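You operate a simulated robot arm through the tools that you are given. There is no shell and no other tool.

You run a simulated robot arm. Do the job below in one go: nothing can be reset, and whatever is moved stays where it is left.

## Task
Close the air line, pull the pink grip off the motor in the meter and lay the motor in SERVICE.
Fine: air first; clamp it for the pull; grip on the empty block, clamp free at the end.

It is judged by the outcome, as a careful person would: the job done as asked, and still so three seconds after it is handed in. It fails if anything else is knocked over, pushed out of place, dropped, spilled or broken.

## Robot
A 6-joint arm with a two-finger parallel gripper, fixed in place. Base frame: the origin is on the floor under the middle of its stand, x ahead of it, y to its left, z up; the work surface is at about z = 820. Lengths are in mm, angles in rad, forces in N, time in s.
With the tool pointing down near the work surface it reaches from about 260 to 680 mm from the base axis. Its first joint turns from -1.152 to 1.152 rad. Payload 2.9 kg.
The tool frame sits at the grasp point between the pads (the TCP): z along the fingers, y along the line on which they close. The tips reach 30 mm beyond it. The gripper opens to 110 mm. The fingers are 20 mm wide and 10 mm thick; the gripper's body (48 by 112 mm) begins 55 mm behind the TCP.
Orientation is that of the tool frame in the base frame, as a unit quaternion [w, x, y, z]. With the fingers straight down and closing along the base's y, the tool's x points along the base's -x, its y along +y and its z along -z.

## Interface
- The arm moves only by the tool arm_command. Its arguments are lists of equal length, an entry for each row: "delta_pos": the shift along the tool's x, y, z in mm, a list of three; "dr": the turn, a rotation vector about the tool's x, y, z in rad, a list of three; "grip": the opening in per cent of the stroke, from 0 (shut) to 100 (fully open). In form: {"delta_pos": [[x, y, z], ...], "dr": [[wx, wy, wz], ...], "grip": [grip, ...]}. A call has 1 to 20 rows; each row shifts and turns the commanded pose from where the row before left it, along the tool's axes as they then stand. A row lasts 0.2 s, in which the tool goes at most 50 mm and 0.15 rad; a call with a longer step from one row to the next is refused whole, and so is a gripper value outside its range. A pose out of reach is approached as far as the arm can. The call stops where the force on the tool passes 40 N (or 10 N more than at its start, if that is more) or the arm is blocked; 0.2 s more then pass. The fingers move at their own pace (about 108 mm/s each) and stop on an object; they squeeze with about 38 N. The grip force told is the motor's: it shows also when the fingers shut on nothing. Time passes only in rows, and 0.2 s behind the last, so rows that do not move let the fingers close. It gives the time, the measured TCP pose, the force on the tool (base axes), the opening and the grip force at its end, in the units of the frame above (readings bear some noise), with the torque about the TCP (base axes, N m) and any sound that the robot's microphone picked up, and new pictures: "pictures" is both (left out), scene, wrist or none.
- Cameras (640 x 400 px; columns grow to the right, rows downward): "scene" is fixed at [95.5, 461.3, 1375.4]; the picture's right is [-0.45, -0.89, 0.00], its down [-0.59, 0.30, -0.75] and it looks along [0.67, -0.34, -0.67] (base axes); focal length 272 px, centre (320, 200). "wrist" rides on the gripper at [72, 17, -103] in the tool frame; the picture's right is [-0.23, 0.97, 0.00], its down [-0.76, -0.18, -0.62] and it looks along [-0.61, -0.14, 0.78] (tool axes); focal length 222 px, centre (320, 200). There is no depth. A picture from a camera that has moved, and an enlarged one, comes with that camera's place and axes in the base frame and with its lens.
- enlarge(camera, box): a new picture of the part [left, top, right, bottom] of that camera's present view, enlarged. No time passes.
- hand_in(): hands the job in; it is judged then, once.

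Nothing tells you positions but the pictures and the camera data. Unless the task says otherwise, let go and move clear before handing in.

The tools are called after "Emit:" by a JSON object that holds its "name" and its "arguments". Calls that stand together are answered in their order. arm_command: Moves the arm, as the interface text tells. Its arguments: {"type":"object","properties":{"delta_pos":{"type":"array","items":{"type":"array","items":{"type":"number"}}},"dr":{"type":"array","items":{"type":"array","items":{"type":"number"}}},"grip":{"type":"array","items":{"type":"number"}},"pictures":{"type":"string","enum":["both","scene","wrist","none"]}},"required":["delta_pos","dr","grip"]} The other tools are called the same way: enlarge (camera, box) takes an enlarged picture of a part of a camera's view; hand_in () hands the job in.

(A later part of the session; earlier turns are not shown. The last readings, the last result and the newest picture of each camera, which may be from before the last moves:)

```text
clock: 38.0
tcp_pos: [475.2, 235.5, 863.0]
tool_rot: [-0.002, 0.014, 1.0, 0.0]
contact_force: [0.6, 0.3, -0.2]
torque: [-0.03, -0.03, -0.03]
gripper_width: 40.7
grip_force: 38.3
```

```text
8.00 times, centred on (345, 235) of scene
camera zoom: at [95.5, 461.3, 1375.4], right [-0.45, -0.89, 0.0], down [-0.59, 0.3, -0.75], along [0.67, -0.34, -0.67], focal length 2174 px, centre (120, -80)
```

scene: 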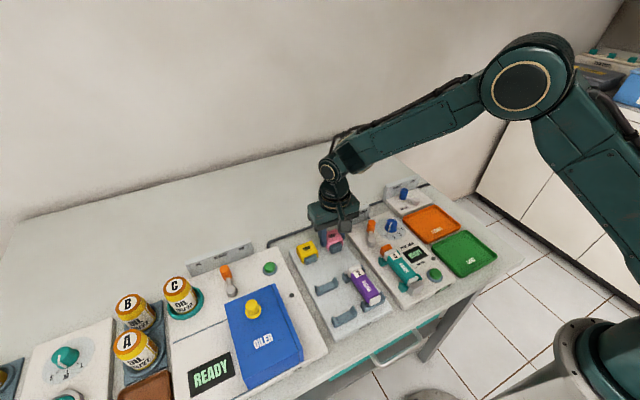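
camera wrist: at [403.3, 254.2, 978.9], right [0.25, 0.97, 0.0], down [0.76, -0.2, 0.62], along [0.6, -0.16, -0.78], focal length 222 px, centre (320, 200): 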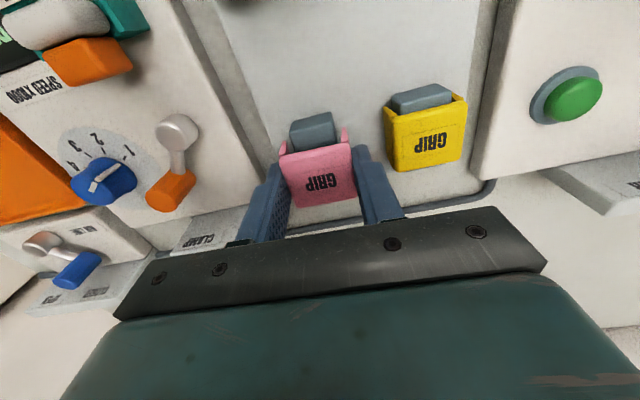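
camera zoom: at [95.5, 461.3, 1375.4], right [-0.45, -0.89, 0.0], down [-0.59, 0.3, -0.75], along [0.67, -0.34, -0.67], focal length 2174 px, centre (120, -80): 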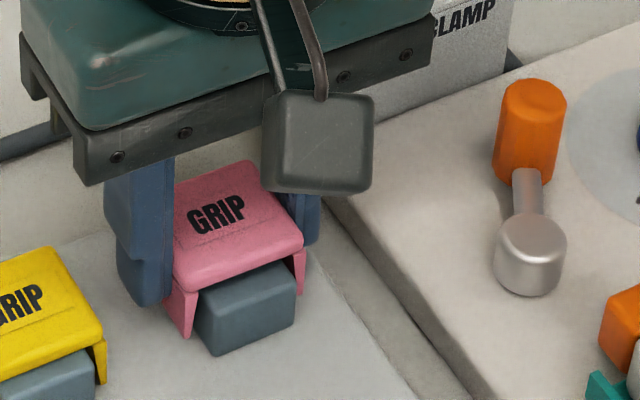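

Emit:
{"name": "arm_command", "arguments": {"delta_pos": [[0, 0, 1], [0, 0, 1]], "dr": [[0, 0, 0], [0, 0, 0]], "grip": [0, 0], "pictures": "none"}}

Emit:
{"name": "enlarge", "arguments": {"camera": "scene", "box": [300, 225, 360, 270]}}

```text
clock: 38.5
tcp_pos: [475.3, 235.0, 862.0]
tool_rot: [-0.001, 0.013, 1.0, 0.0]
contact_force: [0.4, 0.0, 0.0]
torque: [-0.02, -0.02, -0.01]
gripper_width: 40.9
grip_force: 38.3
```

```text
8.89 times, centred on (330, 248) of scene
camera zoom: at [95.5, 461.3, 1375.4], right [-0.45, -0.89, 0.0], down [-0.59, 0.3, -0.75], along [0.67, -0.34, -0.67], focal length 2415 px, centre (231, -222)
```

zoom: 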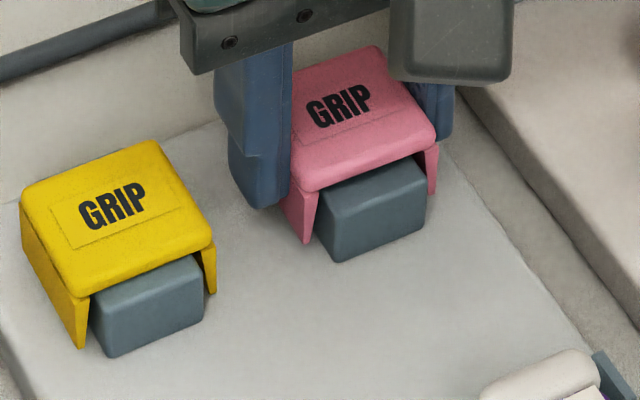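

Compared with the yellow grip on its block, the pink one is still about 2–3 mm high. I'll keep lowering by millimetres.

Emit:
{"name": "arm_command", "arguments": {"delta_pos": [[0, 0, 1], [0, 0, 1]], "dr": [[0, 0, 0], [0, 0, 0]], "grip": [0, 0], "pictures": "none"}}

Emit:
{"name": "enlarge", "arguments": {"camera": "scene", "box": [300, 225, 360, 270]}}

```text
clock: 39.1
tcp_pos: [476.7, 234.6, 860.9]
tool_rot: [-0.001, 0.013, 1.0, 0.0]
contact_force: [0.6, -0.7, -0.1]
torque: [0.02, 0.02, -0.02]
gripper_width: 40.7
grip_force: 37.8
```

```text
8.89 times, centred on (330, 248) of scene
camera zoom: at [95.5, 461.3, 1375.4], right [-0.45, -0.89, 0.0], down [-0.59, 0.3, -0.75], along [0.67, -0.34, -0.67], focal length 2415 px, centre (231, -222)
```

zoom: 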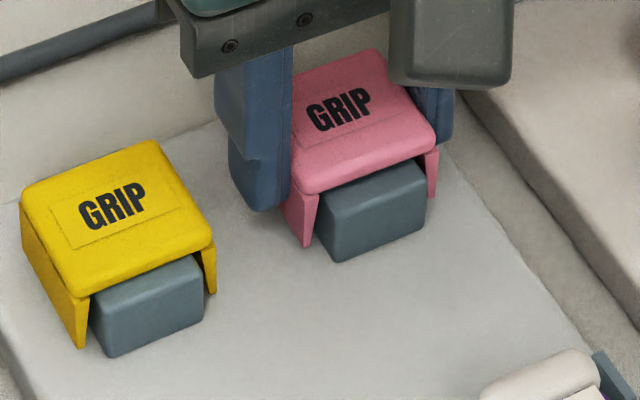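

Emit:
{"name": "arm_command", "arguments": {"delta_pos": [[0, 0, 1], [0, 0, 1], [0, 0, 0]], "dr": [[0, 0, 0], [0, 0, 0], [0, 0, 0]], "grip": [0, 0, 0], "pictures": "none"}}

Emit:
{"name": "enlarge", "arguments": {"camera": "scene", "box": [300, 225, 360, 270]}}

```text
clock: 40.0
tcp_pos: [475.3, 235.4, 859.3]
tool_rot: [-0.001, 0.013, 1.0, 0.001]
contact_force: [-0.6, -0.3, 1.4]
torque: [-0.01, 0.01, 0.01]
gripper_width: 40.8
grip_force: 37.6
```

```text
8.89 times, centred on (330, 248) of scene
camera zoom: at [95.5, 461.3, 1375.4], right [-0.45, -0.89, 0.0], down [-0.59, 0.3, -0.75], along [0.67, -0.34, -0.67], focal length 2415 px, centre (231, -222)
```

zoom: 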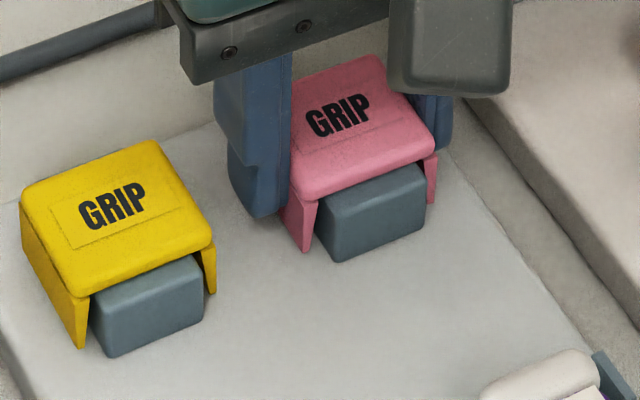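

Emit:
{"name": "arm_command", "arguments": {"delta_pos": [[0, 0, 1], [0, 0, 0]], "dr": [[0, 0, 0], [0, 0, 0]], "grip": [0, 0], "pictures": "none"}}

Emit:
{"name": "enlarge", "arguments": {"camera": "scene", "box": [300, 225, 360, 270]}}

```text
clock: 40.5
tcp_pos: [474.7, 235.2, 858.0]
tool_rot: [-0.001, 0.014, 1.0, 0.0]
contact_force: [-3.1, -2.2, 8.0]
torque: [-0.04, 0.06, 0.03]
gripper_width: 41.0
grip_force: 37.8
```

```text
8.89 times, centred on (330, 248) of scene
camera zoom: at [95.4, 461.2, 1375.5], right [-0.45, -0.89, 0.0], down [-0.59, 0.3, -0.75], along [0.67, -0.34, -0.67], focal length 2415 px, centre (231, -222)
```

zoom: 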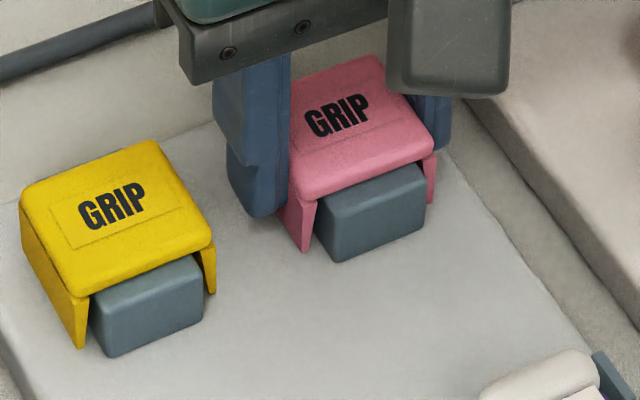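

Contact (8 N) – the grip is seated on the block. I'll ease off slightly, open just enough, and rise straight up.

Emit:
{"name": "arm_command", "arguments": {"delta_pos": [[0, 0, -0.5], [0, 0, 0], [0, 0, 0], [0, 0, -10], [0, 0, -30], [0, 0, -40], [0, 0, -20], [0, 0, 0]], "dr": [[0, 0, 0], [0, 0, 0], [0, 0, 0], [0, 0, 0], [0, 0, 0], [0, 0, 0], [0, 0, 0], [0, 0, 0]], "grip": [0, 50, 50, 50, 50, 50, 50, 50], "pictures": "both"}}

Emit:
{"name": "enlarge", "arguments": {"camera": "scene", "box": [300, 225, 360, 270]}}

Emit:
{"name": "enlarge", "arguments": {"camera": "wrist", "box": [220, 50, 460, 220]}}

```text
clock: 42.4
tcp_pos: [475.7, 237.8, 957.4]
tool_rot: [-0.001, 0.013, 1.0, 0.0]
contact_force: [0.2, -0.7, -0.4]
torque: [0.01, 0.01, -0.02]
gripper_width: 55.0
grip_force: 0.0
camera wrist: at [404.4, 255.6, 1060.5], right [0.25, 0.97, 0.0], down [0.76, -0.2, 0.62], along [0.6, -0.16, -0.78], focal length 222 px, centre (320, 200)
```

scene: 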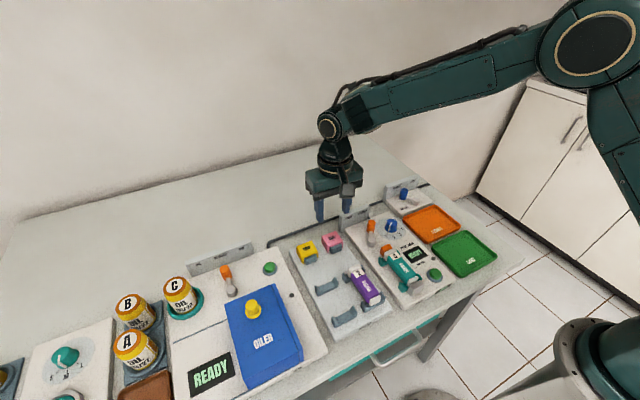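
wrist: 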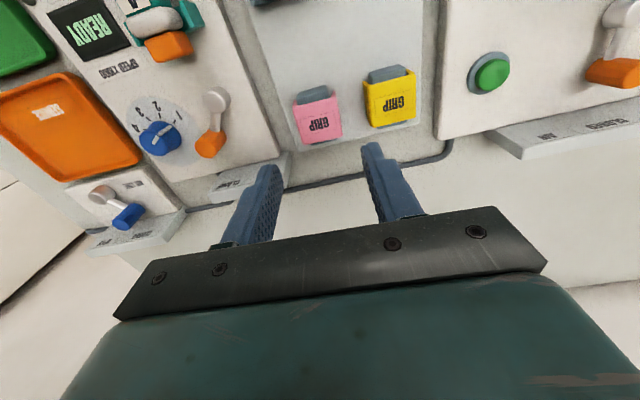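

```text
8.89 times, centred on (330, 248) of scene
camera zoom: at [95.5, 461.3, 1375.4], right [-0.45, -0.89, 0.0], down [-0.59, 0.3, -0.75], along [0.67, -0.34, -0.67], focal length 2415 px, centre (231, -222)
```

zoom: 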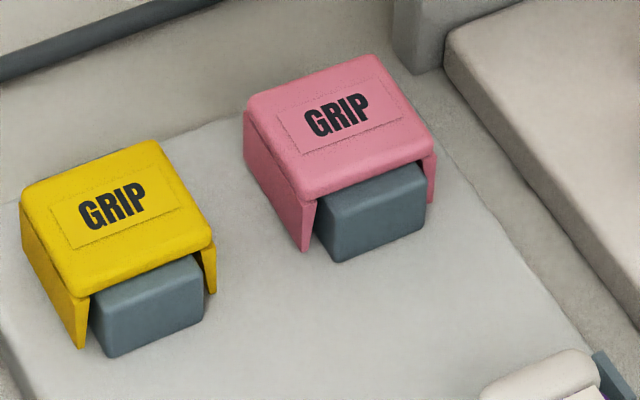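

```text
2.35 times, centred on (340, 135) of wrist
camera zoom: at [404.4, 255.6, 1060.5], right [0.25, 0.97, 0.0], down [0.76, -0.2, 0.62], along [0.6, -0.16, -0.78], focal length 523 px, centre (273, 353)
```

zoom: 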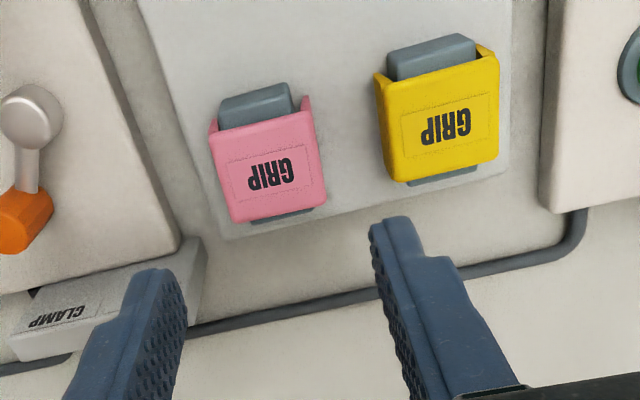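

The pink grip sits squarely on the formerly empty block, matching the yellow one. Next, I'll go above the clamp lever knob (near (467, 122)) to free the clamp so the motor can be taken.

Emit:
{"name": "arm_command", "arguments": {"delta_pos": [[1.7, -38.7, 2], [1.6, -38.7, 2], [1.6, -38.7, 2], [0, 0, 0], [0, 0, 0], [0, 0, 0], [0, 0, 0]], "dr": [[0, 0, 0], [0, 0, 0], [0, 0, 0], [0, 0, 0.136], [0, 0, 0.136], [0, 0, 0.136], [0, 0, 0]], "grip": [30, 30, 30, 30, 30, 30, 30], "pictures": "both"}}

Emit:
{"name": "enlarge", "arguments": {"camera": "wrist", "box": [220, 60, 420, 220]}}

Emit:
{"name": "enlarge", "arguments": {"camera": "scene", "box": [340, 190, 430, 270]}}

```text
clock: 44.0
tcp_pos: [467.1, 119.8, 951.3]
tool_rot: [-0.001, 0.216, 0.976, 0.0]
contact_force: [-0.3, 0.3, 0.0]
torque: [-0.03, 0.02, 0.01]
gripper_width: 32.7
grip_force: 0.1
camera wrist: at [409.7, 166.0, 1053.0], right [0.62, 0.79, 0.0], down [0.62, -0.48, 0.62], along [0.49, -0.38, -0.78], focal length 222 px, centre (320, 200)
```

scene: 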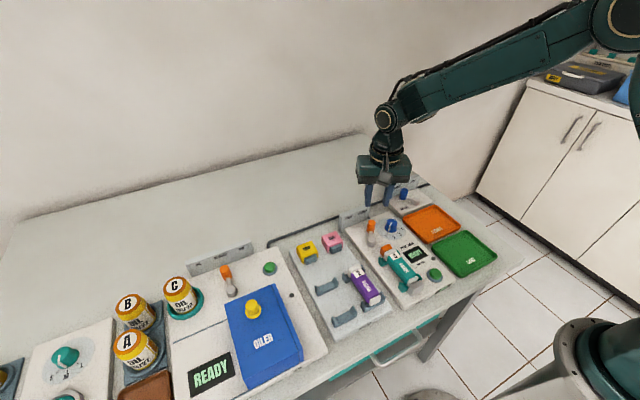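
wrist: 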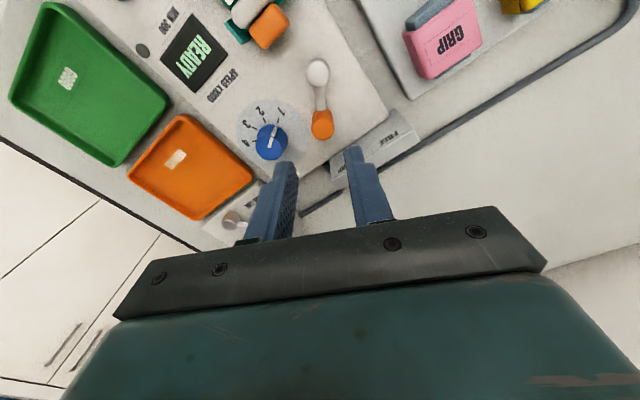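

```text
2.50 times, centred on (320, 140) of wrist
camera zoom: at [409.7, 166.0, 1053.0], right [0.62, 0.79, 0.0], down [0.62, -0.48, 0.62], along [0.49, -0.38, -0.78], focal length 555 px, centre (320, 350)
```

zoom: 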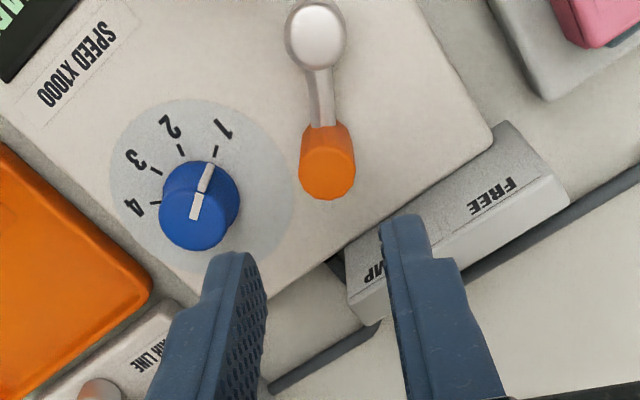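

```text
5.00 times, centred on (385, 230) of scene
camera zoom: at [95.5, 461.3, 1375.4], right [-0.45, -0.89, 0.0], down [-0.59, 0.3, -0.75], along [0.67, -0.34, -0.67], focal length 1359 px, centre (-5, 50)
```

zoom: 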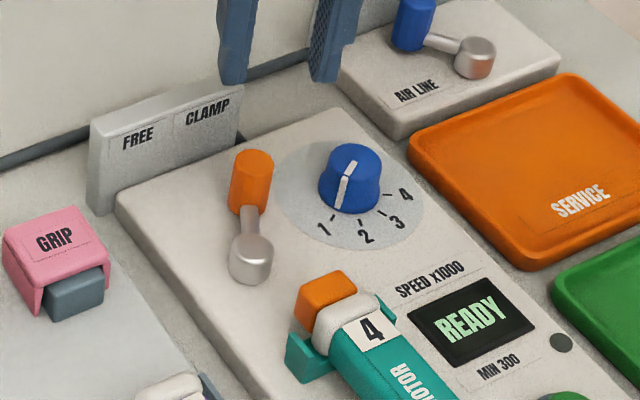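

The clamp knob is at (469, 123). I'll correct by about 3 mm, descend, and close on it.

Emit:
{"name": "arm_command", "arguments": {"delta_pos": [[-0.6, 3.0, 14], [0, 0, 20], [0, 0, 20], [0, 0, 20], [0, 0, 0], [0, 0, 0], [0, 0, 0]], "dr": [[0, 0, 0], [0, 0, 0], [0, 0, 0], [0, 0, 0], [0, 0, 0], [0, 0, 0], [0, 0, 0]], "grip": [30, 30, 30, 30, 30, 0, 0], "pictures": "both"}}

Emit:
{"name": "enlarge", "arguments": {"camera": "scene", "box": [340, 190, 430, 270]}}

```text
clock: 45.5
tcp_pos: [468.8, 120.6, 877.1]
tool_rot: [-0.001, 0.213, 0.977, 0.001]
contact_force: [7.9, 14.4, -10.5]
torque: [0.02, -0.43, -0.1]
gripper_width: 20.0
grip_force: 44.8
camera wrist: at [412.0, 166.5, 979.1], right [0.61, 0.79, 0.0], down [0.62, -0.48, 0.62], along [0.49, -0.38, -0.78], focal length 222 px, centre (320, 200)
```

scene: 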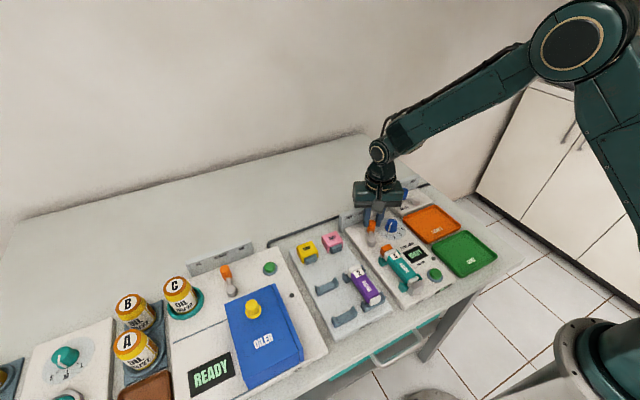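
wrist: 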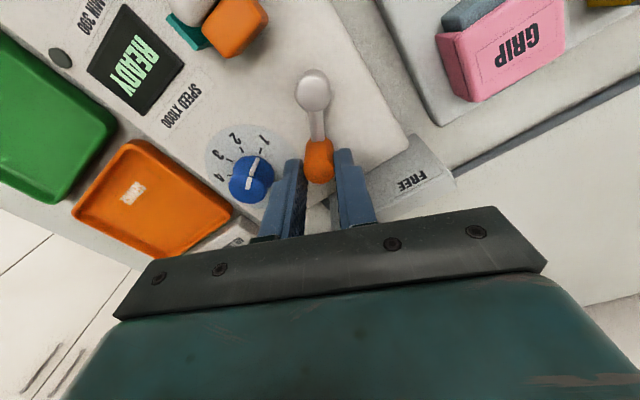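

```text
5.00 times, centred on (385, 230) of scene
camera zoom: at [95.9, 461.7, 1375.3], right [-0.45, -0.89, 0.0], down [-0.6, 0.3, -0.75], along [0.67, -0.34, -0.67], focal length 1359 px, centre (-5, 50)
```

zoom: 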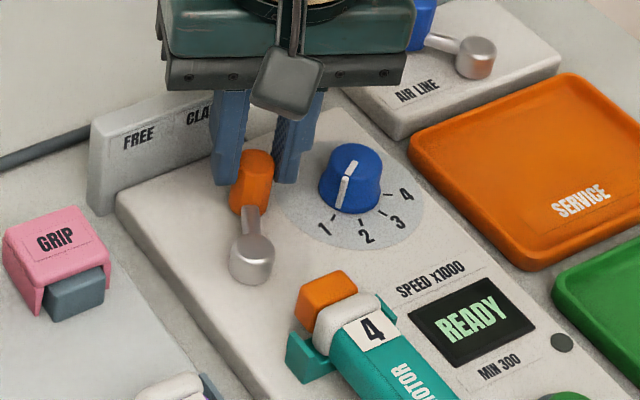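

The knob is gripped. I'll swing the clamp lever back along its arc toward FREE.

Emit:
{"name": "arm_command", "arguments": {"delta_pos": [[-0.464, 3.368, 0], [-0.372, 3.38, 0], [-0.279, 3.389, 0], [-0.186, 3.395, 0], [-0.093, 3.399, 0], [0, 3.4, 0], [0.093, 3.399, 0], [0.186, 3.395, 0], [0.279, 3.389, 0], [0.372, 3.38, 0], [0.464, 3.368, 0], [0.556, 3.354, 0]], "dr": [[0, 0, -0.058], [0, 0, -0.058], [0, 0, -0.058], [0, 0, -0.058], [0, 0, -0.058], [0, 0, -0.058], [0, 0, -0.058], [0, 0, -0.058], [0, 0, -0.058], [0, 0, -0.058], [0, 0, -0.058], [0, 0, -0.058]], "grip": [0, 0, 0, 0, 0, 0, 0, 0, 0, 0, 0, 0], "pictures": "scene"}}

Emit:
{"name": "enlarge", "arguments": {"camera": "scene", "box": [340, 190, 430, 270]}}

```text
clock: 48.1
tcp_pos: [473.0, 160.0, 877.1]
tool_rot: [0.0, -0.131, 0.991, 0.001]
contact_force: [5.3, -3.1, -12.6]
torque: [-0.32, -0.61, 0.24]
gripper_width: 19.8
grip_force: 45.3
```

scene: 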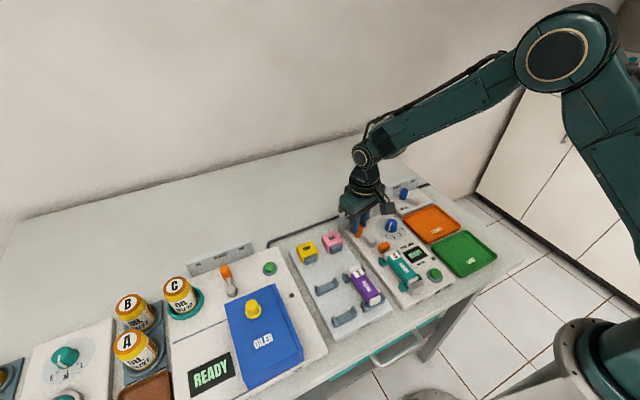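

```text
5.00 times, centred on (385, 230) of scene
camera zoom: at [95.8, 461.3, 1375.4], right [-0.45, -0.89, 0.0], down [-0.59, 0.3, -0.75], along [0.67, -0.34, -0.67], focal length 1359 px, centre (-5, 50)
```

zoom: 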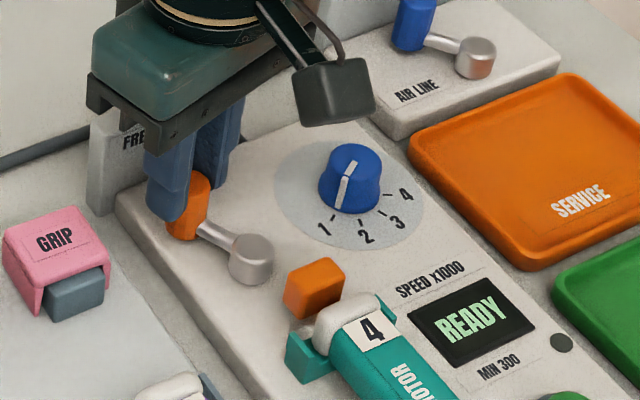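

The jaw is retracting as the lever swings. I'll finish the arc to the FREE stop.

Emit:
{"name": "arm_command", "arguments": {"delta_pos": [[0.648, 3.338, 0], [0.739, 3.319, 0], [0.83, 3.297, 0], [0.92, 3.27, 0], [1.0, 3.24, 0]], "dr": [[0, 0, -0.058], [0, 0, -0.058], [0, 0, -0.058], [0, 0, -0.058], [0, 0, -0.058]], "grip": [0, 0, 0, 0, 0], "pictures": "scene"}}

Emit:
{"name": "enlarge", "arguments": {"camera": "scene", "box": [340, 190, 430, 270]}}

```text
clock: 49.4
tcp_pos: [467.6, 167.6, 876.7]
tool_rot: [0.002, -0.263, 0.965, -0.006]
contact_force: [6.0, -5.2, -4.4]
torque: [0.17, 0.02, -0.28]
gripper_width: 19.9
grip_force: 44.7
stopped in row 5: the force on the tool passed its limit at 41 N (the readings are from after the stop); the commanded pose is now the measured one
```

scene: 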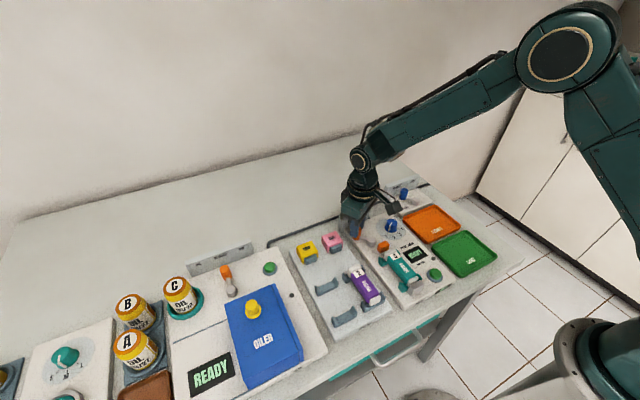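

```text
5.00 times, centred on (385, 230) of scene
camera zoom: at [95.7, 461.2, 1375.5], right [-0.45, -0.89, 0.0], down [-0.59, 0.3, -0.75], along [0.67, -0.34, -0.67], focal length 1359 px, centre (-5, 50)
```

zoom: 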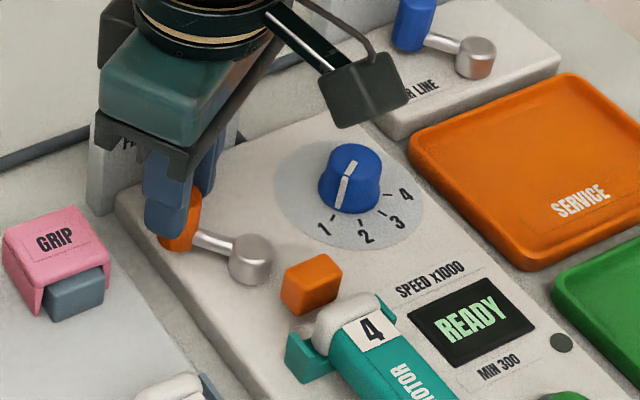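

The lever is back at the FREE stop. I'll release, rise, square the tool, and move over the motor.

Emit:
{"name": "arm_command", "arguments": {"delta_pos": [[0, 0, 0], [0, 0, 0], [0, 0, -15], [0, 0, -35], [0, 0, -35], [0, 0, -30], [0, 0, 0], [0, 0, 0], [0, 0, 0], [40, -6, 0], [40, -6, 0], [40, -6, 0], [0, 0, 0]], "dr": [[0, 0, 0], [0, 0, 0], [0, 0, 0], [0, 0, 0], [0, 0, 0], [-0.003, 0.001, 0.133], [-0.003, 0.001, 0.133], [-0.003, 0.001, 0.133], [-0.003, 0.001, 0.133], [0, 0, 0], [0, 0, 0], [0, 0, 0], [0, 0, 0]], "grip": [24, 24, 24, 24, 24, 24, 50, 60, 60, 60, 60, 60, 60], "pictures": "both"}}

Emit:
{"name": "enlarge", "arguments": {"camera": "wrist", "box": [200, 0, 440, 190]}}

Emit:
{"name": "enlarge", "arguments": {"camera": "scene", "box": [340, 205, 450, 305]}}

```text
clock: 52.2
tcp_pos: [345.3, 154.7, 992.2]
tool_rot: [0.0, -0.001, 1.0, 0.001]
contact_force: [-0.9, 0.7, -0.2]
torque: [0.0, 0.01, -0.03]
gripper_width: 65.9
grip_force: 0.0
camera wrist: at [273.5, 169.8, 1095.6], right [0.23, 0.97, 0.0], down [0.76, -0.18, 0.62], along [0.61, -0.14, -0.78], focal length 222 px, centre (320, 200)
```

scene: 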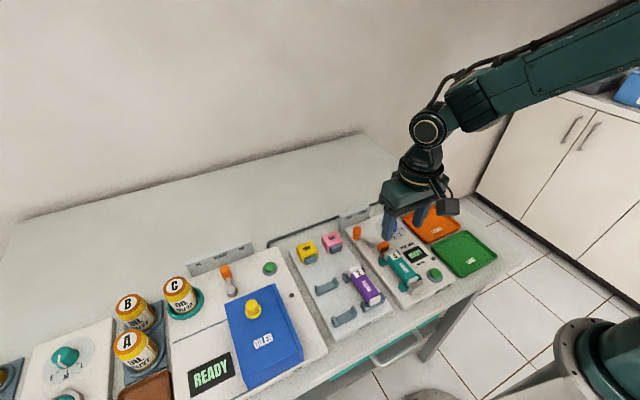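
wrist: 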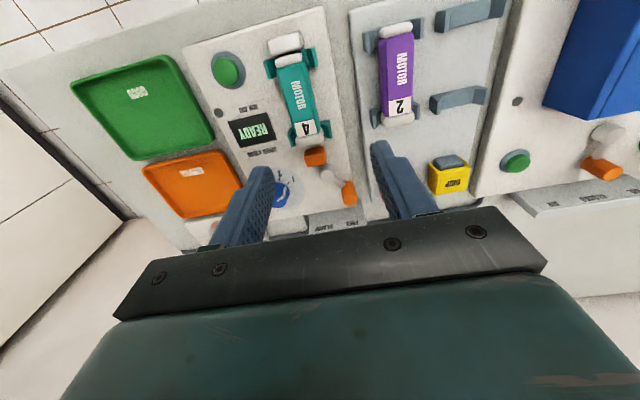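

```text
2.11 times, centred on (320, 95) of wrist
camera zoom: at [273.5, 169.8, 1095.6], right [0.23, 0.97, 0.0], down [0.76, -0.18, 0.62], along [0.61, -0.14, -0.78], focal length 468 px, centre (320, 421)
```

zoom: 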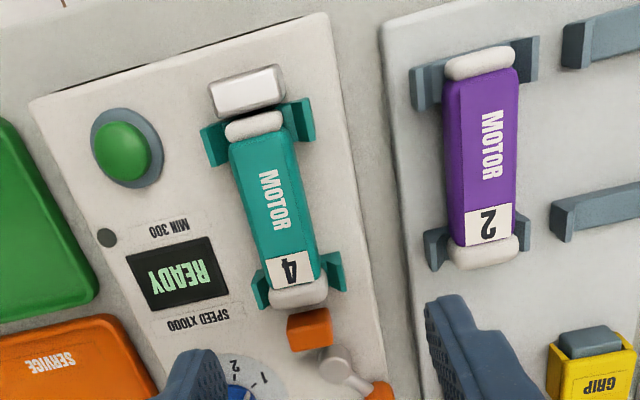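

```text
4.00 times, centred on (395, 255) of scene
camera zoom: at [95.5, 461.3, 1375.4], right [-0.45, -0.89, 0.0], down [-0.59, 0.3, -0.75], along [0.67, -0.34, -0.67], focal length 1087 px, centre (20, -20)
```

zoom: 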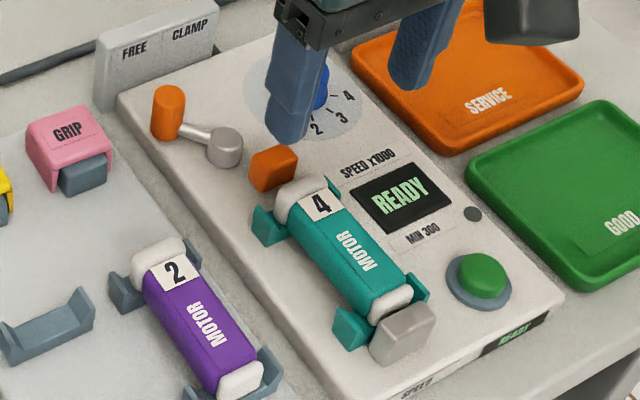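

The clamp lever is at FREE with the jaw off the motor. I'll zoom in on the bare motor to plan the grasp.

Emit:
{"name": "enlarge", "arguments": {"camera": "scene", "box": [380, 240, 435, 300]}}

Emit:
{"name": "enlarge", "arguments": {"camera": "wrist", "box": [260, 25, 340, 175]}}

Emit:
{"name": "enlarge", "arguments": {"camera": "scene", "box": [390, 180, 510, 290]}}

```text
6.67 times, centred on (408, 270) of scene
camera zoom: at [95.5, 461.3, 1375.4], right [-0.45, -0.89, 0.0], down [-0.59, 0.3, -0.75], along [0.67, -0.34, -0.67], focal length 1812 px, centre (-263, -267)
```

zoom: 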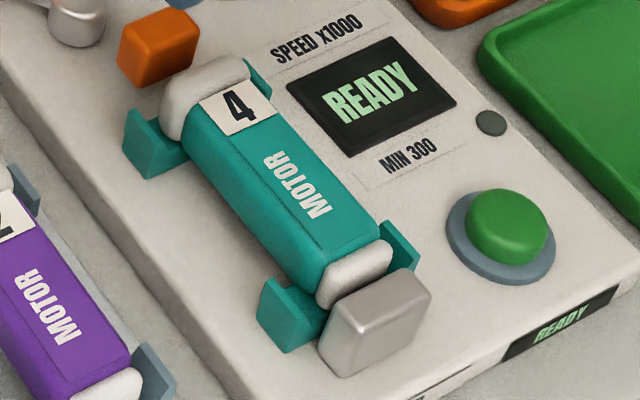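

```text
2.67 times, centred on (300, 100) of wrist
camera zoom: at [273.5, 169.8, 1095.6], right [0.23, 0.97, 0.0], down [0.76, -0.18, 0.62], along [0.61, -0.14, -0.78], focal length 592 px, centre (373, 467)
```

zoom: 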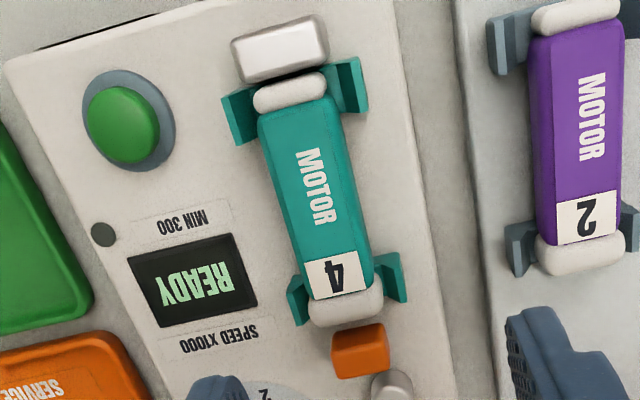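

```text
3.64 times, centred on (450, 235) of scene
camera zoom: at [95.5, 461.3, 1375.4], right [-0.45, -0.89, 0.0], down [-0.59, 0.3, -0.75], along [0.67, -0.34, -0.67], focal length 988 px, centre (-153, 73)
```

zoom: 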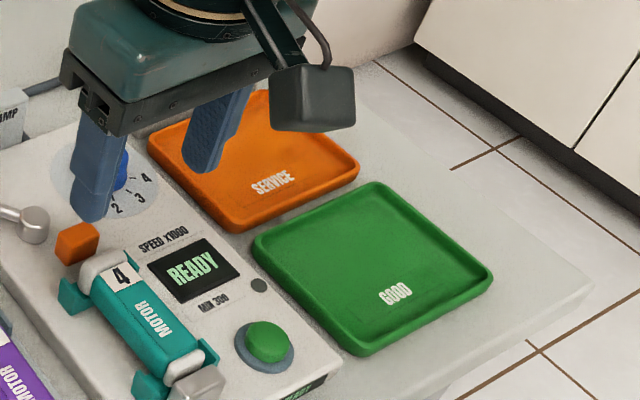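

Before taking the motor I want the tray's position and inner size accurately, so I'll first look at SERVICE from above with the empty gripper.

Emit:
{"name": "arm_command", "arguments": {"delta_pos": [[-10, -38, -5], [-10, -38, -5], [-10, -38, -5], [-10, -38, -5], [-5, -38, 0], [0, 0, 0]], "dr": [[0, 0, 0], [0, 0, 0], [0, 0, 0], [0, 0, 0], [0, 0, 0], [0, 0, 0]], "grip": [60, 60, 60, 60, 60, 60], "pictures": "both"}}

Emit:
{"name": "enlarge", "arguments": {"camera": "wrist", "box": [220, 20, 420, 180]}}

Emit:
{"name": "enlarge", "arguments": {"camera": "scene", "box": [390, 190, 480, 260]}}

```text
clock: 53.6
tcp_pos: [391.0, -40.3, 1012.6]
tool_rot: [0.0, -0.002, 1.0, 0.001]
contact_force: [0.3, 0.0, 0.1]
torque: [-0.03, 0.0, 0.0]
gripper_width: 66.2
grip_force: 0.0
camera wrist: at [319.5, -23.2, 1115.8], right [0.22, 0.97, 0.0], down [0.76, -0.18, 0.62], along [0.61, -0.14, -0.78], focal length 222 px, centre (320, 200)
```

scene: 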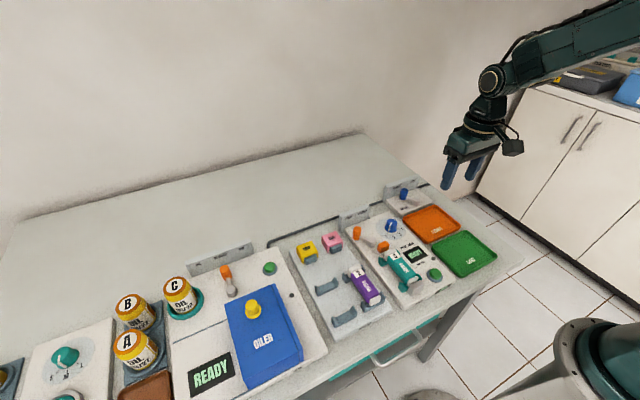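
wrist: 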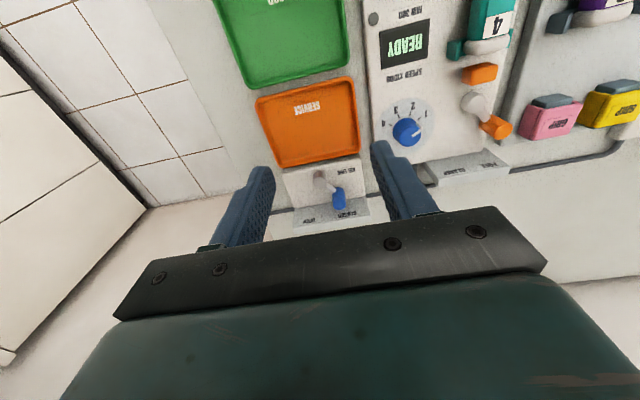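

```text
2.50 times, centred on (320, 100) of wrist
camera zoom: at [319.5, -23.2, 1115.8], right [0.22, 0.97, 0.0], down [0.76, -0.18, 0.62], along [0.61, -0.14, -0.78], focal length 555 px, centre (320, 450)
```

zoom: 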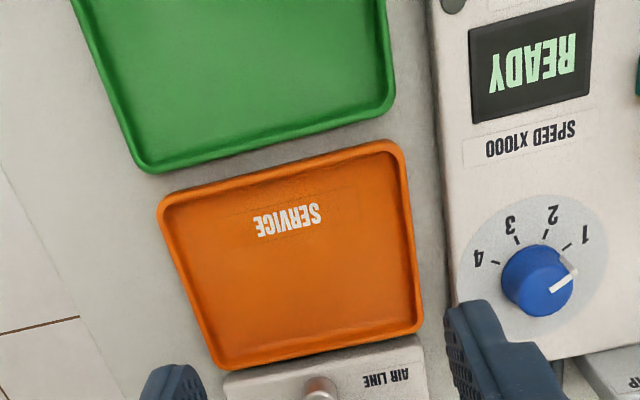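

```text
5.71 times, centred on (435, 225) of scene
camera zoom: at [95.6, 461.3, 1375.4], right [-0.45, -0.89, 0.0], down [-0.59, 0.3, -0.75], along [0.67, -0.34, -0.67], focal length 1553 px, centre (-337, 57)
```

zoom: 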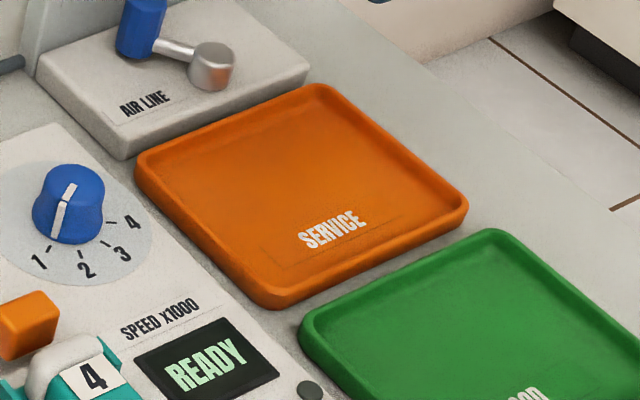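

The SERVICE tray's outer rim spans roughly x 376–471, y -120 to 0, so its longer side is along y; the motor (about 93 mm long) should be laid along y at about (425, -60). Now I'll go back over the motor.

Emit:
{"name": "arm_command", "arguments": {"delta_pos": [[11.4, 35.3, 15], [11.4, 35.3, 15], [11.4, 35.3, 15], [11.4, 35.3, 15], [11.4, 35.3, 15], [0, 0, 0]], "dr": [[0, 0, 0], [0, 0, 0], [0, 0, 0], [0, 0, 0], [0, 0, 0], [0, 0, 0]], "grip": [50, 50, 50, 50, 50, 50], "pictures": "both"}}

Emit:
{"name": "enlarge", "arguments": {"camera": "wrist", "box": [220, 50, 420, 210]}}

Emit:
{"name": "enlarge", "arguments": {"camera": "scene", "box": [365, 220, 445, 300]}}

```text
clock: 55.0
tcp_pos: [330.0, 139.1, 941.0]
tool_rot: [0.0, 0.0, 1.0, 0.001]
contact_force: [-0.7, -0.6, 0.0]
torque: [0.04, -0.01, -0.02]
gripper_width: 54.8
grip_force: 0.0
camera wrist: at [258.7, 155.6, 1043.7], right [0.23, 0.97, 0.0], down [0.76, -0.18, 0.62], along [0.61, -0.14, -0.78], focal length 222 px, centre (320, 200)
```

scene: 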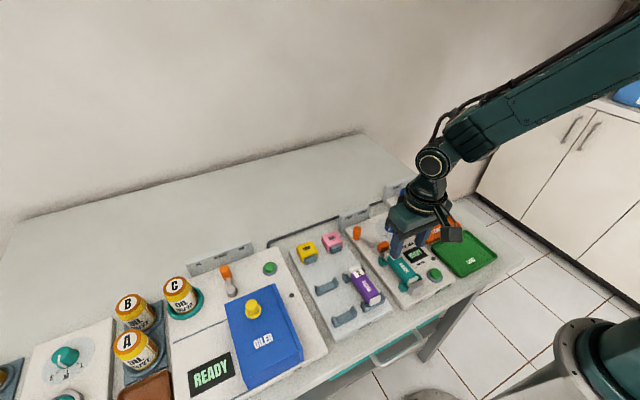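
wrist: 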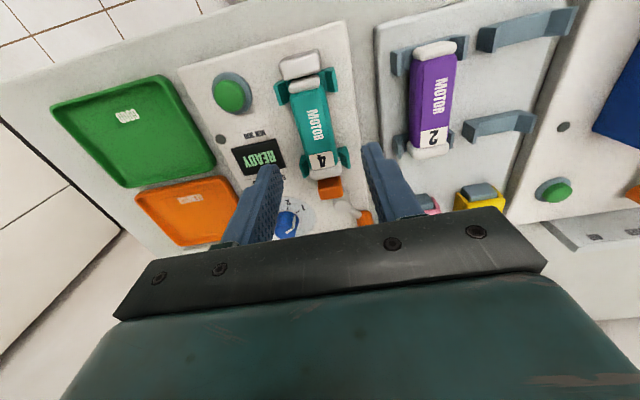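

```text
2.50 times, centred on (320, 130) of wrist
camera zoom: at [258.7, 155.6, 1043.7], right [0.23, 0.97, 0.0], down [0.76, -0.18, 0.62], along [0.61, -0.14, -0.78], focal length 555 px, centre (320, 375)
```

zoom: 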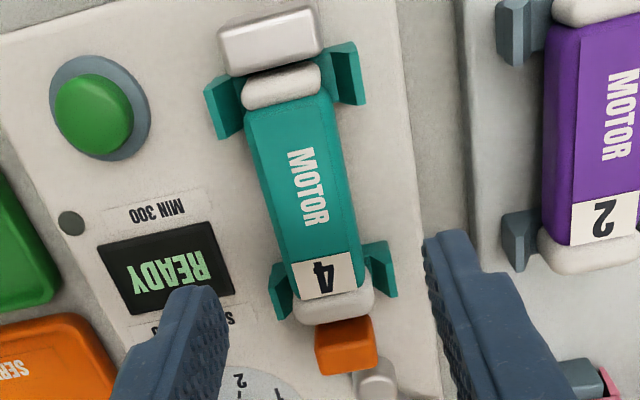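

```text
5.00 times, centred on (405, 260) of scene
camera zoom: at [95.5, 461.3, 1375.4], right [-0.45, -0.89, 0.0], down [-0.59, 0.3, -0.75], along [0.67, -0.34, -0.67], focal length 1359 px, centre (-105, -100)
```

zoom: 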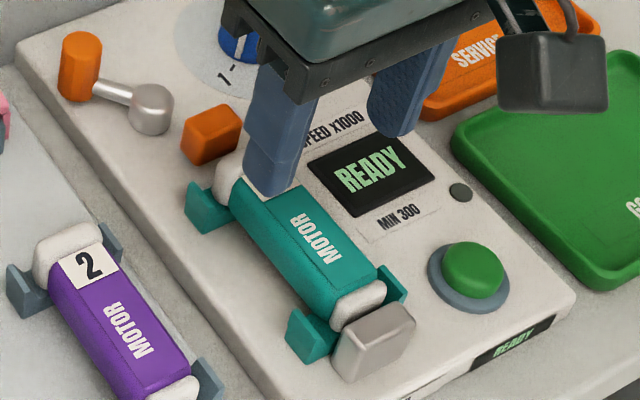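

Motor 4's axis runs through about (332, 135.5), body ~28 mm wide. I'll align over its middle, descend so the pads cover the body, and check before closing.

Emit:
{"name": "arm_command", "arguments": {"delta_pos": [[-2, -3.5, 15], [0, 0, 18], [0, 0, 18], [0, 0, 17], [0, 0, 0]], "dr": [[0, 0, 0.028], [0, 0, 0], [0, 0, 0], [0, 0, 0], [0, 0, 0]], "grip": [50, 50, 50, 50, 50], "pictures": "both"}}

Emit:
{"name": "enlarge", "arguments": {"camera": "wrist", "box": [220, 50, 420, 210]}}

Emit:
{"name": "enlarge", "arguments": {"camera": "scene", "box": [365, 220, 445, 300]}}

```text
clock: 56.2
tcp_pos: [334.9, 136.4, 869.4]
tool_rot: [-0.001, 0.014, 1.0, 0.0]
contact_force: [-0.8, 0.5, 0.3]
torque: [0.0, -0.03, 0.01]
gripper_width: 55.0
grip_force: 0.0
camera wrist: at [263.8, 154.0, 972.2], right [0.25, 0.97, 0.0], down [0.76, -0.2, 0.62], along [0.6, -0.15, -0.78], focal length 222 px, centre (320, 200)
```

scene: 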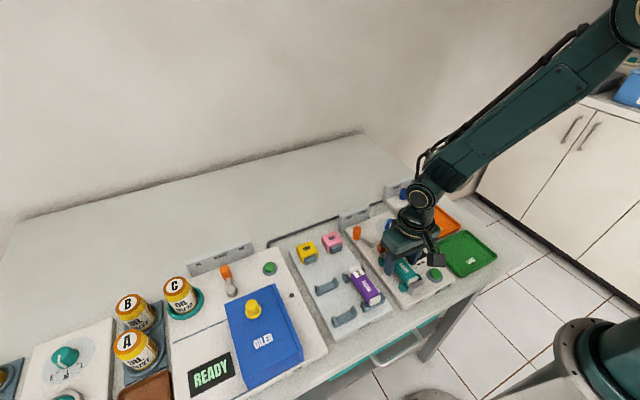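
wrist: 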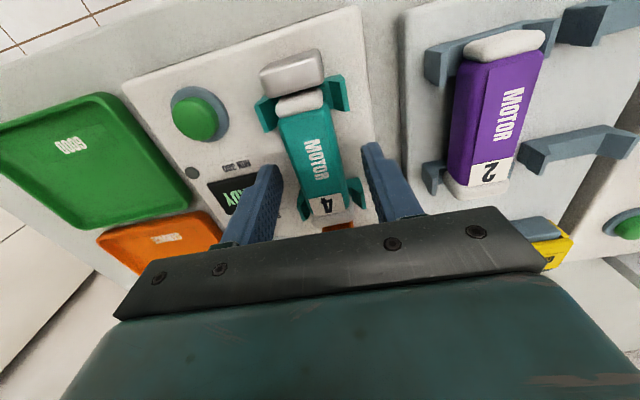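

```text
2.50 times, centred on (320, 130) of wrist
camera zoom: at [263.8, 154.0, 972.2], right [0.25, 0.97, 0.0], down [0.76, -0.2, 0.62], along [0.6, -0.15, -0.78], focal length 555 px, centre (320, 375)
```

zoom: 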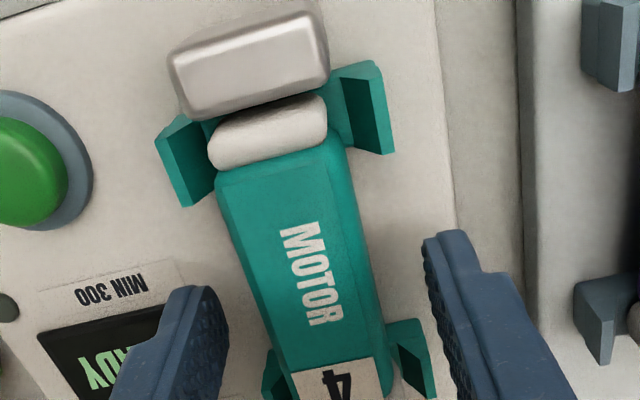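

```text
5.00 times, centred on (405, 260) of scene
camera zoom: at [95.5, 461.3, 1375.4], right [-0.45, -0.89, 0.0], down [-0.59, 0.3, -0.75], along [0.67, -0.34, -0.67], focal length 1359 px, centre (-105, -100)
```

zoom: 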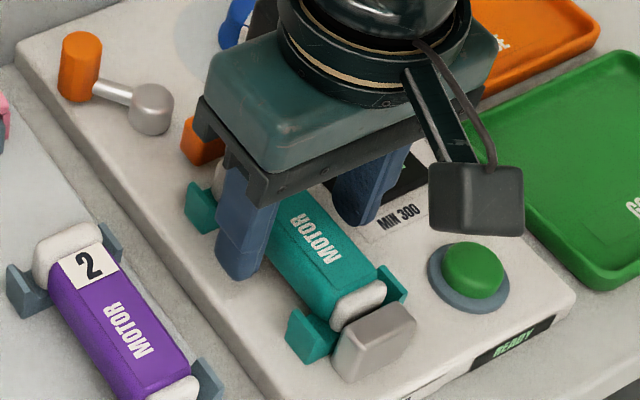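

The fingers straddle the motor; its centreline is about 1.4 mm to the left of mine. I'll correct and close.

Emit:
{"name": "arm_command", "arguments": {"delta_pos": [[1, 1.4, 0], [0, 0, 0], [0, 0, 0], [0, 0, 0]], "dr": [[0, 0, 0], [0, 0, 0], [0, 0, 0], [0, 0, 0]], "grip": [50, 0, 0, 0], "pictures": "wrist"}}

Emit:
{"name": "enlarge", "arguments": {"camera": "wrist", "box": [220, 50, 420, 210]}}

Emit:
{"name": "enlarge", "arguments": {"camera": "scene", "box": [365, 220, 445, 300]}}

```text
clock: 57.2
tcp_pos: [334.9, 136.5, 870.5]
tool_rot: [0.0, 0.013, 1.0, 0.001]
contact_force: [-0.7, -0.7, 0.1]
torque: [-0.04, -0.04, 0.1]
gripper_width: 29.0
grip_force: 38.1
camera wrist: at [263.5, 155.0, 972.3], right [0.25, 0.97, 0.0], down [0.76, -0.2, 0.62], along [0.6, -0.16, -0.78], focal length 222 px, centre (320, 200)
```

wrist: 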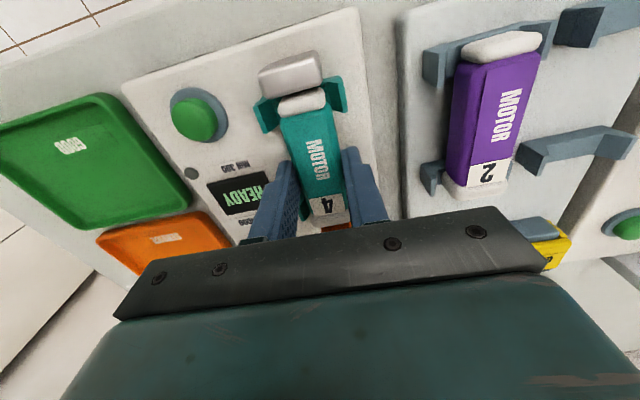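

```text
2.50 times, centred on (320, 130) of wrist
camera zoom: at [263.5, 155.0, 972.3], right [0.25, 0.97, 0.0], down [0.76, -0.2, 0.62], along [0.6, -0.16, -0.78], focal length 555 px, centre (320, 375)
```

zoom: 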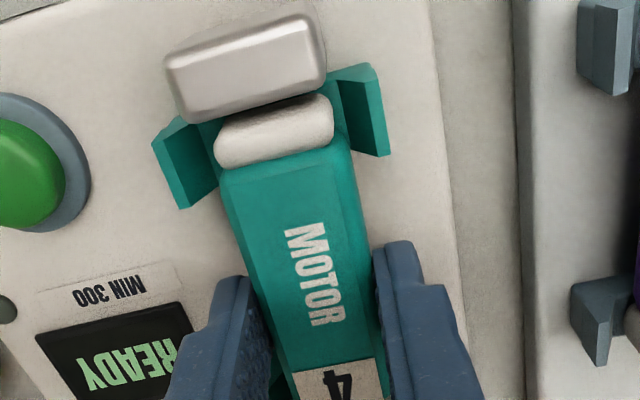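

```text
5.00 times, centred on (405, 260) of scene
camera zoom: at [95.5, 461.3, 1375.4], right [-0.45, -0.89, 0.0], down [-0.59, 0.3, -0.75], along [0.67, -0.34, -0.67], focal length 1359 px, centre (-105, -100)
```

zoom: 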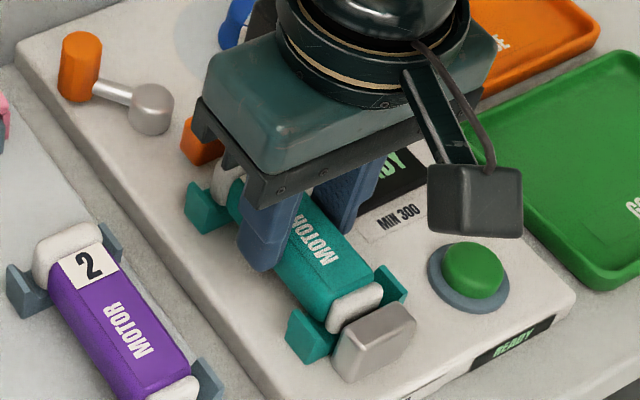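

The motor is gripped at 29 mm with no side load. I'll lift it straight up slowly out of the cradle.

Emit:
{"name": "arm_command", "arguments": {"delta_pos": [[0, 0, -2], [0, 0, -3], [0, 0, -4], [0, 0, -6], [0, 0, -10], [0, 0, -15], [0, 0, -20], [0, 0, -20], [0, 0, -15], [0, 0, 0]], "dr": [[0, 0, 0], [0, 0, 0], [0, 0, 0], [0, 0, 0], [0, 0, 0], [0, 0, 0], [0, 0, 0], [0, 0, 0], [0, 0, 0], [0, 0, 0]], "grip": [0, 0, 0, 0, 0, 0, 0, 0, 0, 0], "pictures": "both"}}

Emit:
{"name": "enlarge", "arguments": {"camera": "scene", "box": [340, 180, 460, 300]}}

Emit:
{"name": "enlarge", "arguments": {"camera": "wrist", "box": [220, 50, 420, 210]}}

```text
clock: 59.4
tcp_pos: [333.0, 133.5, 968.1]
tool_rot: [0.0, 0.013, 1.0, 0.001]
contact_force: [0.7, 0.1, -1.2]
torque: [-0.03, 0.02, -0.03]
gripper_width: 29.0
grip_force: 37.6
camera wrist: at [262.3, 153.1, 1069.4], right [0.25, 0.97, 0.0], down [0.76, -0.2, 0.62], along [0.6, -0.15, -0.78], focal length 222 px, centre (320, 200)
```

scene: 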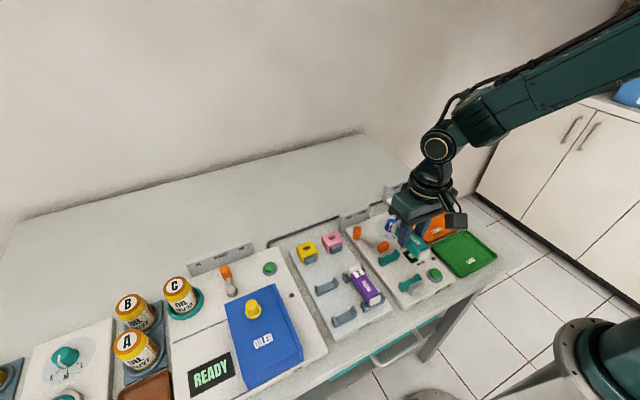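
wrist: 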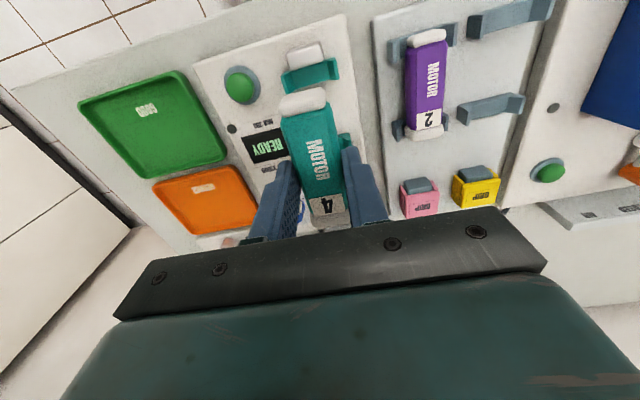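

```text
3.33 times, centred on (400, 240) of scene
camera zoom: at [95.5, 461.3, 1375.4], right [-0.45, -0.89, 0.0], down [-0.59, 0.3, -0.75], along [0.67, -0.34, -0.67], focal length 906 px, centre (53, 67)
```

zoom: 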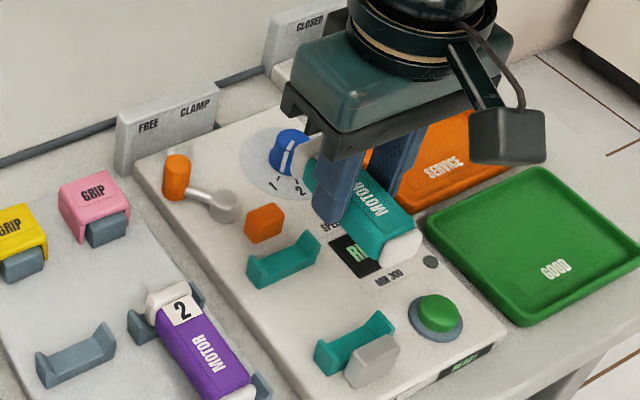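

```text
2.50 times, centred on (320, 130) of wrist
camera zoom: at [262.3, 153.1, 1069.4], right [0.25, 0.97, 0.0], down [0.76, -0.2, 0.62], along [0.6, -0.15, -0.78], focal length 555 px, centre (320, 375)
```

zoom: 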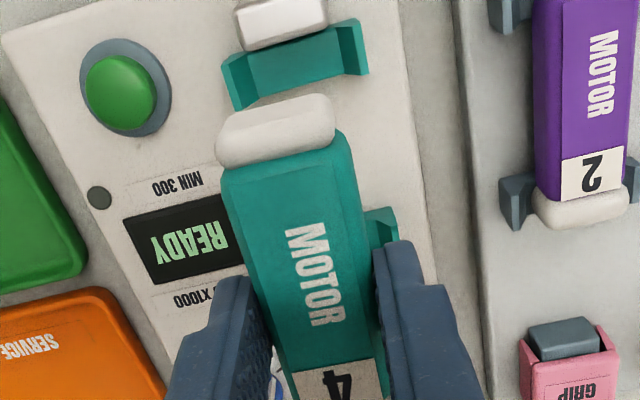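

The motor is out and the cradles stayed put. I'll carry it at height to above SERVICE and turn it a quarter so it lies along the tray's long side.

Emit:
{"name": "arm_command", "arguments": {"delta_pos": [[-16.2, -32.3, 0], [-16.2, -32.3, 0], [-16.2, -32.3, 0], [-16.2, -32.3, 0], [-16.2, -32.3, 0], [-16.2, -32.3, 0], [0, 0, 0], [0, 0, 0], [0, 0, 0], [0, 0, 0], [0, 0, 0], [0, 0, 0]], "dr": [[0, 0, 0], [0, 0, 0], [0, 0, 0], [0, 0, 0], [0, 0, 0], [0, 0, 0], [0, 0, 0.14], [0, 0, 0.14], [0, 0, 0.14], [0, 0, 0.14], [0, 0, 0.14], [0, 0, 0]], "grip": [0, 0, 0, 0, 0, 0, 0, 0, 0, 0, 0, 0], "pictures": "both"}}

```text
clock: 62.0
tcp_pos: [425.7, -59.2, 964.0]
tool_rot: [0.0, 0.356, 0.935, 0.002]
contact_force: [-0.5, 0.4, -0.4]
torque: [0.0, 0.0, 0.01]
gripper_width: 29.0
grip_force: 38.3
camera wrist: at [384.1, 1.5, 1065.9], right [0.82, 0.58, 0.0], down [0.45, -0.64, 0.62], along [0.36, -0.51, -0.78], focal length 222 px, centre (320, 200)
```

scene: 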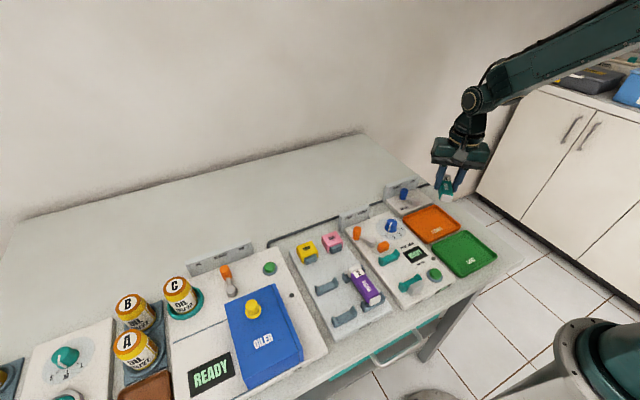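
wrist: 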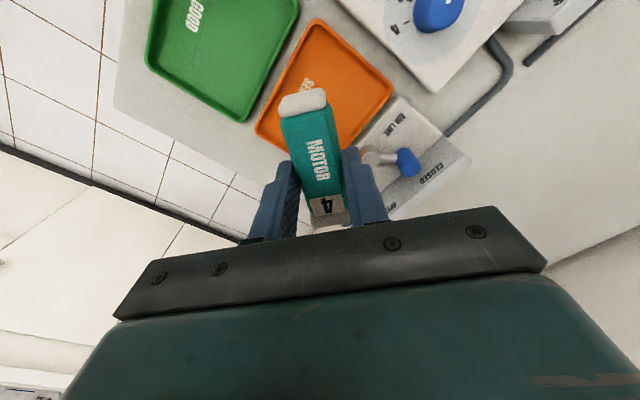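

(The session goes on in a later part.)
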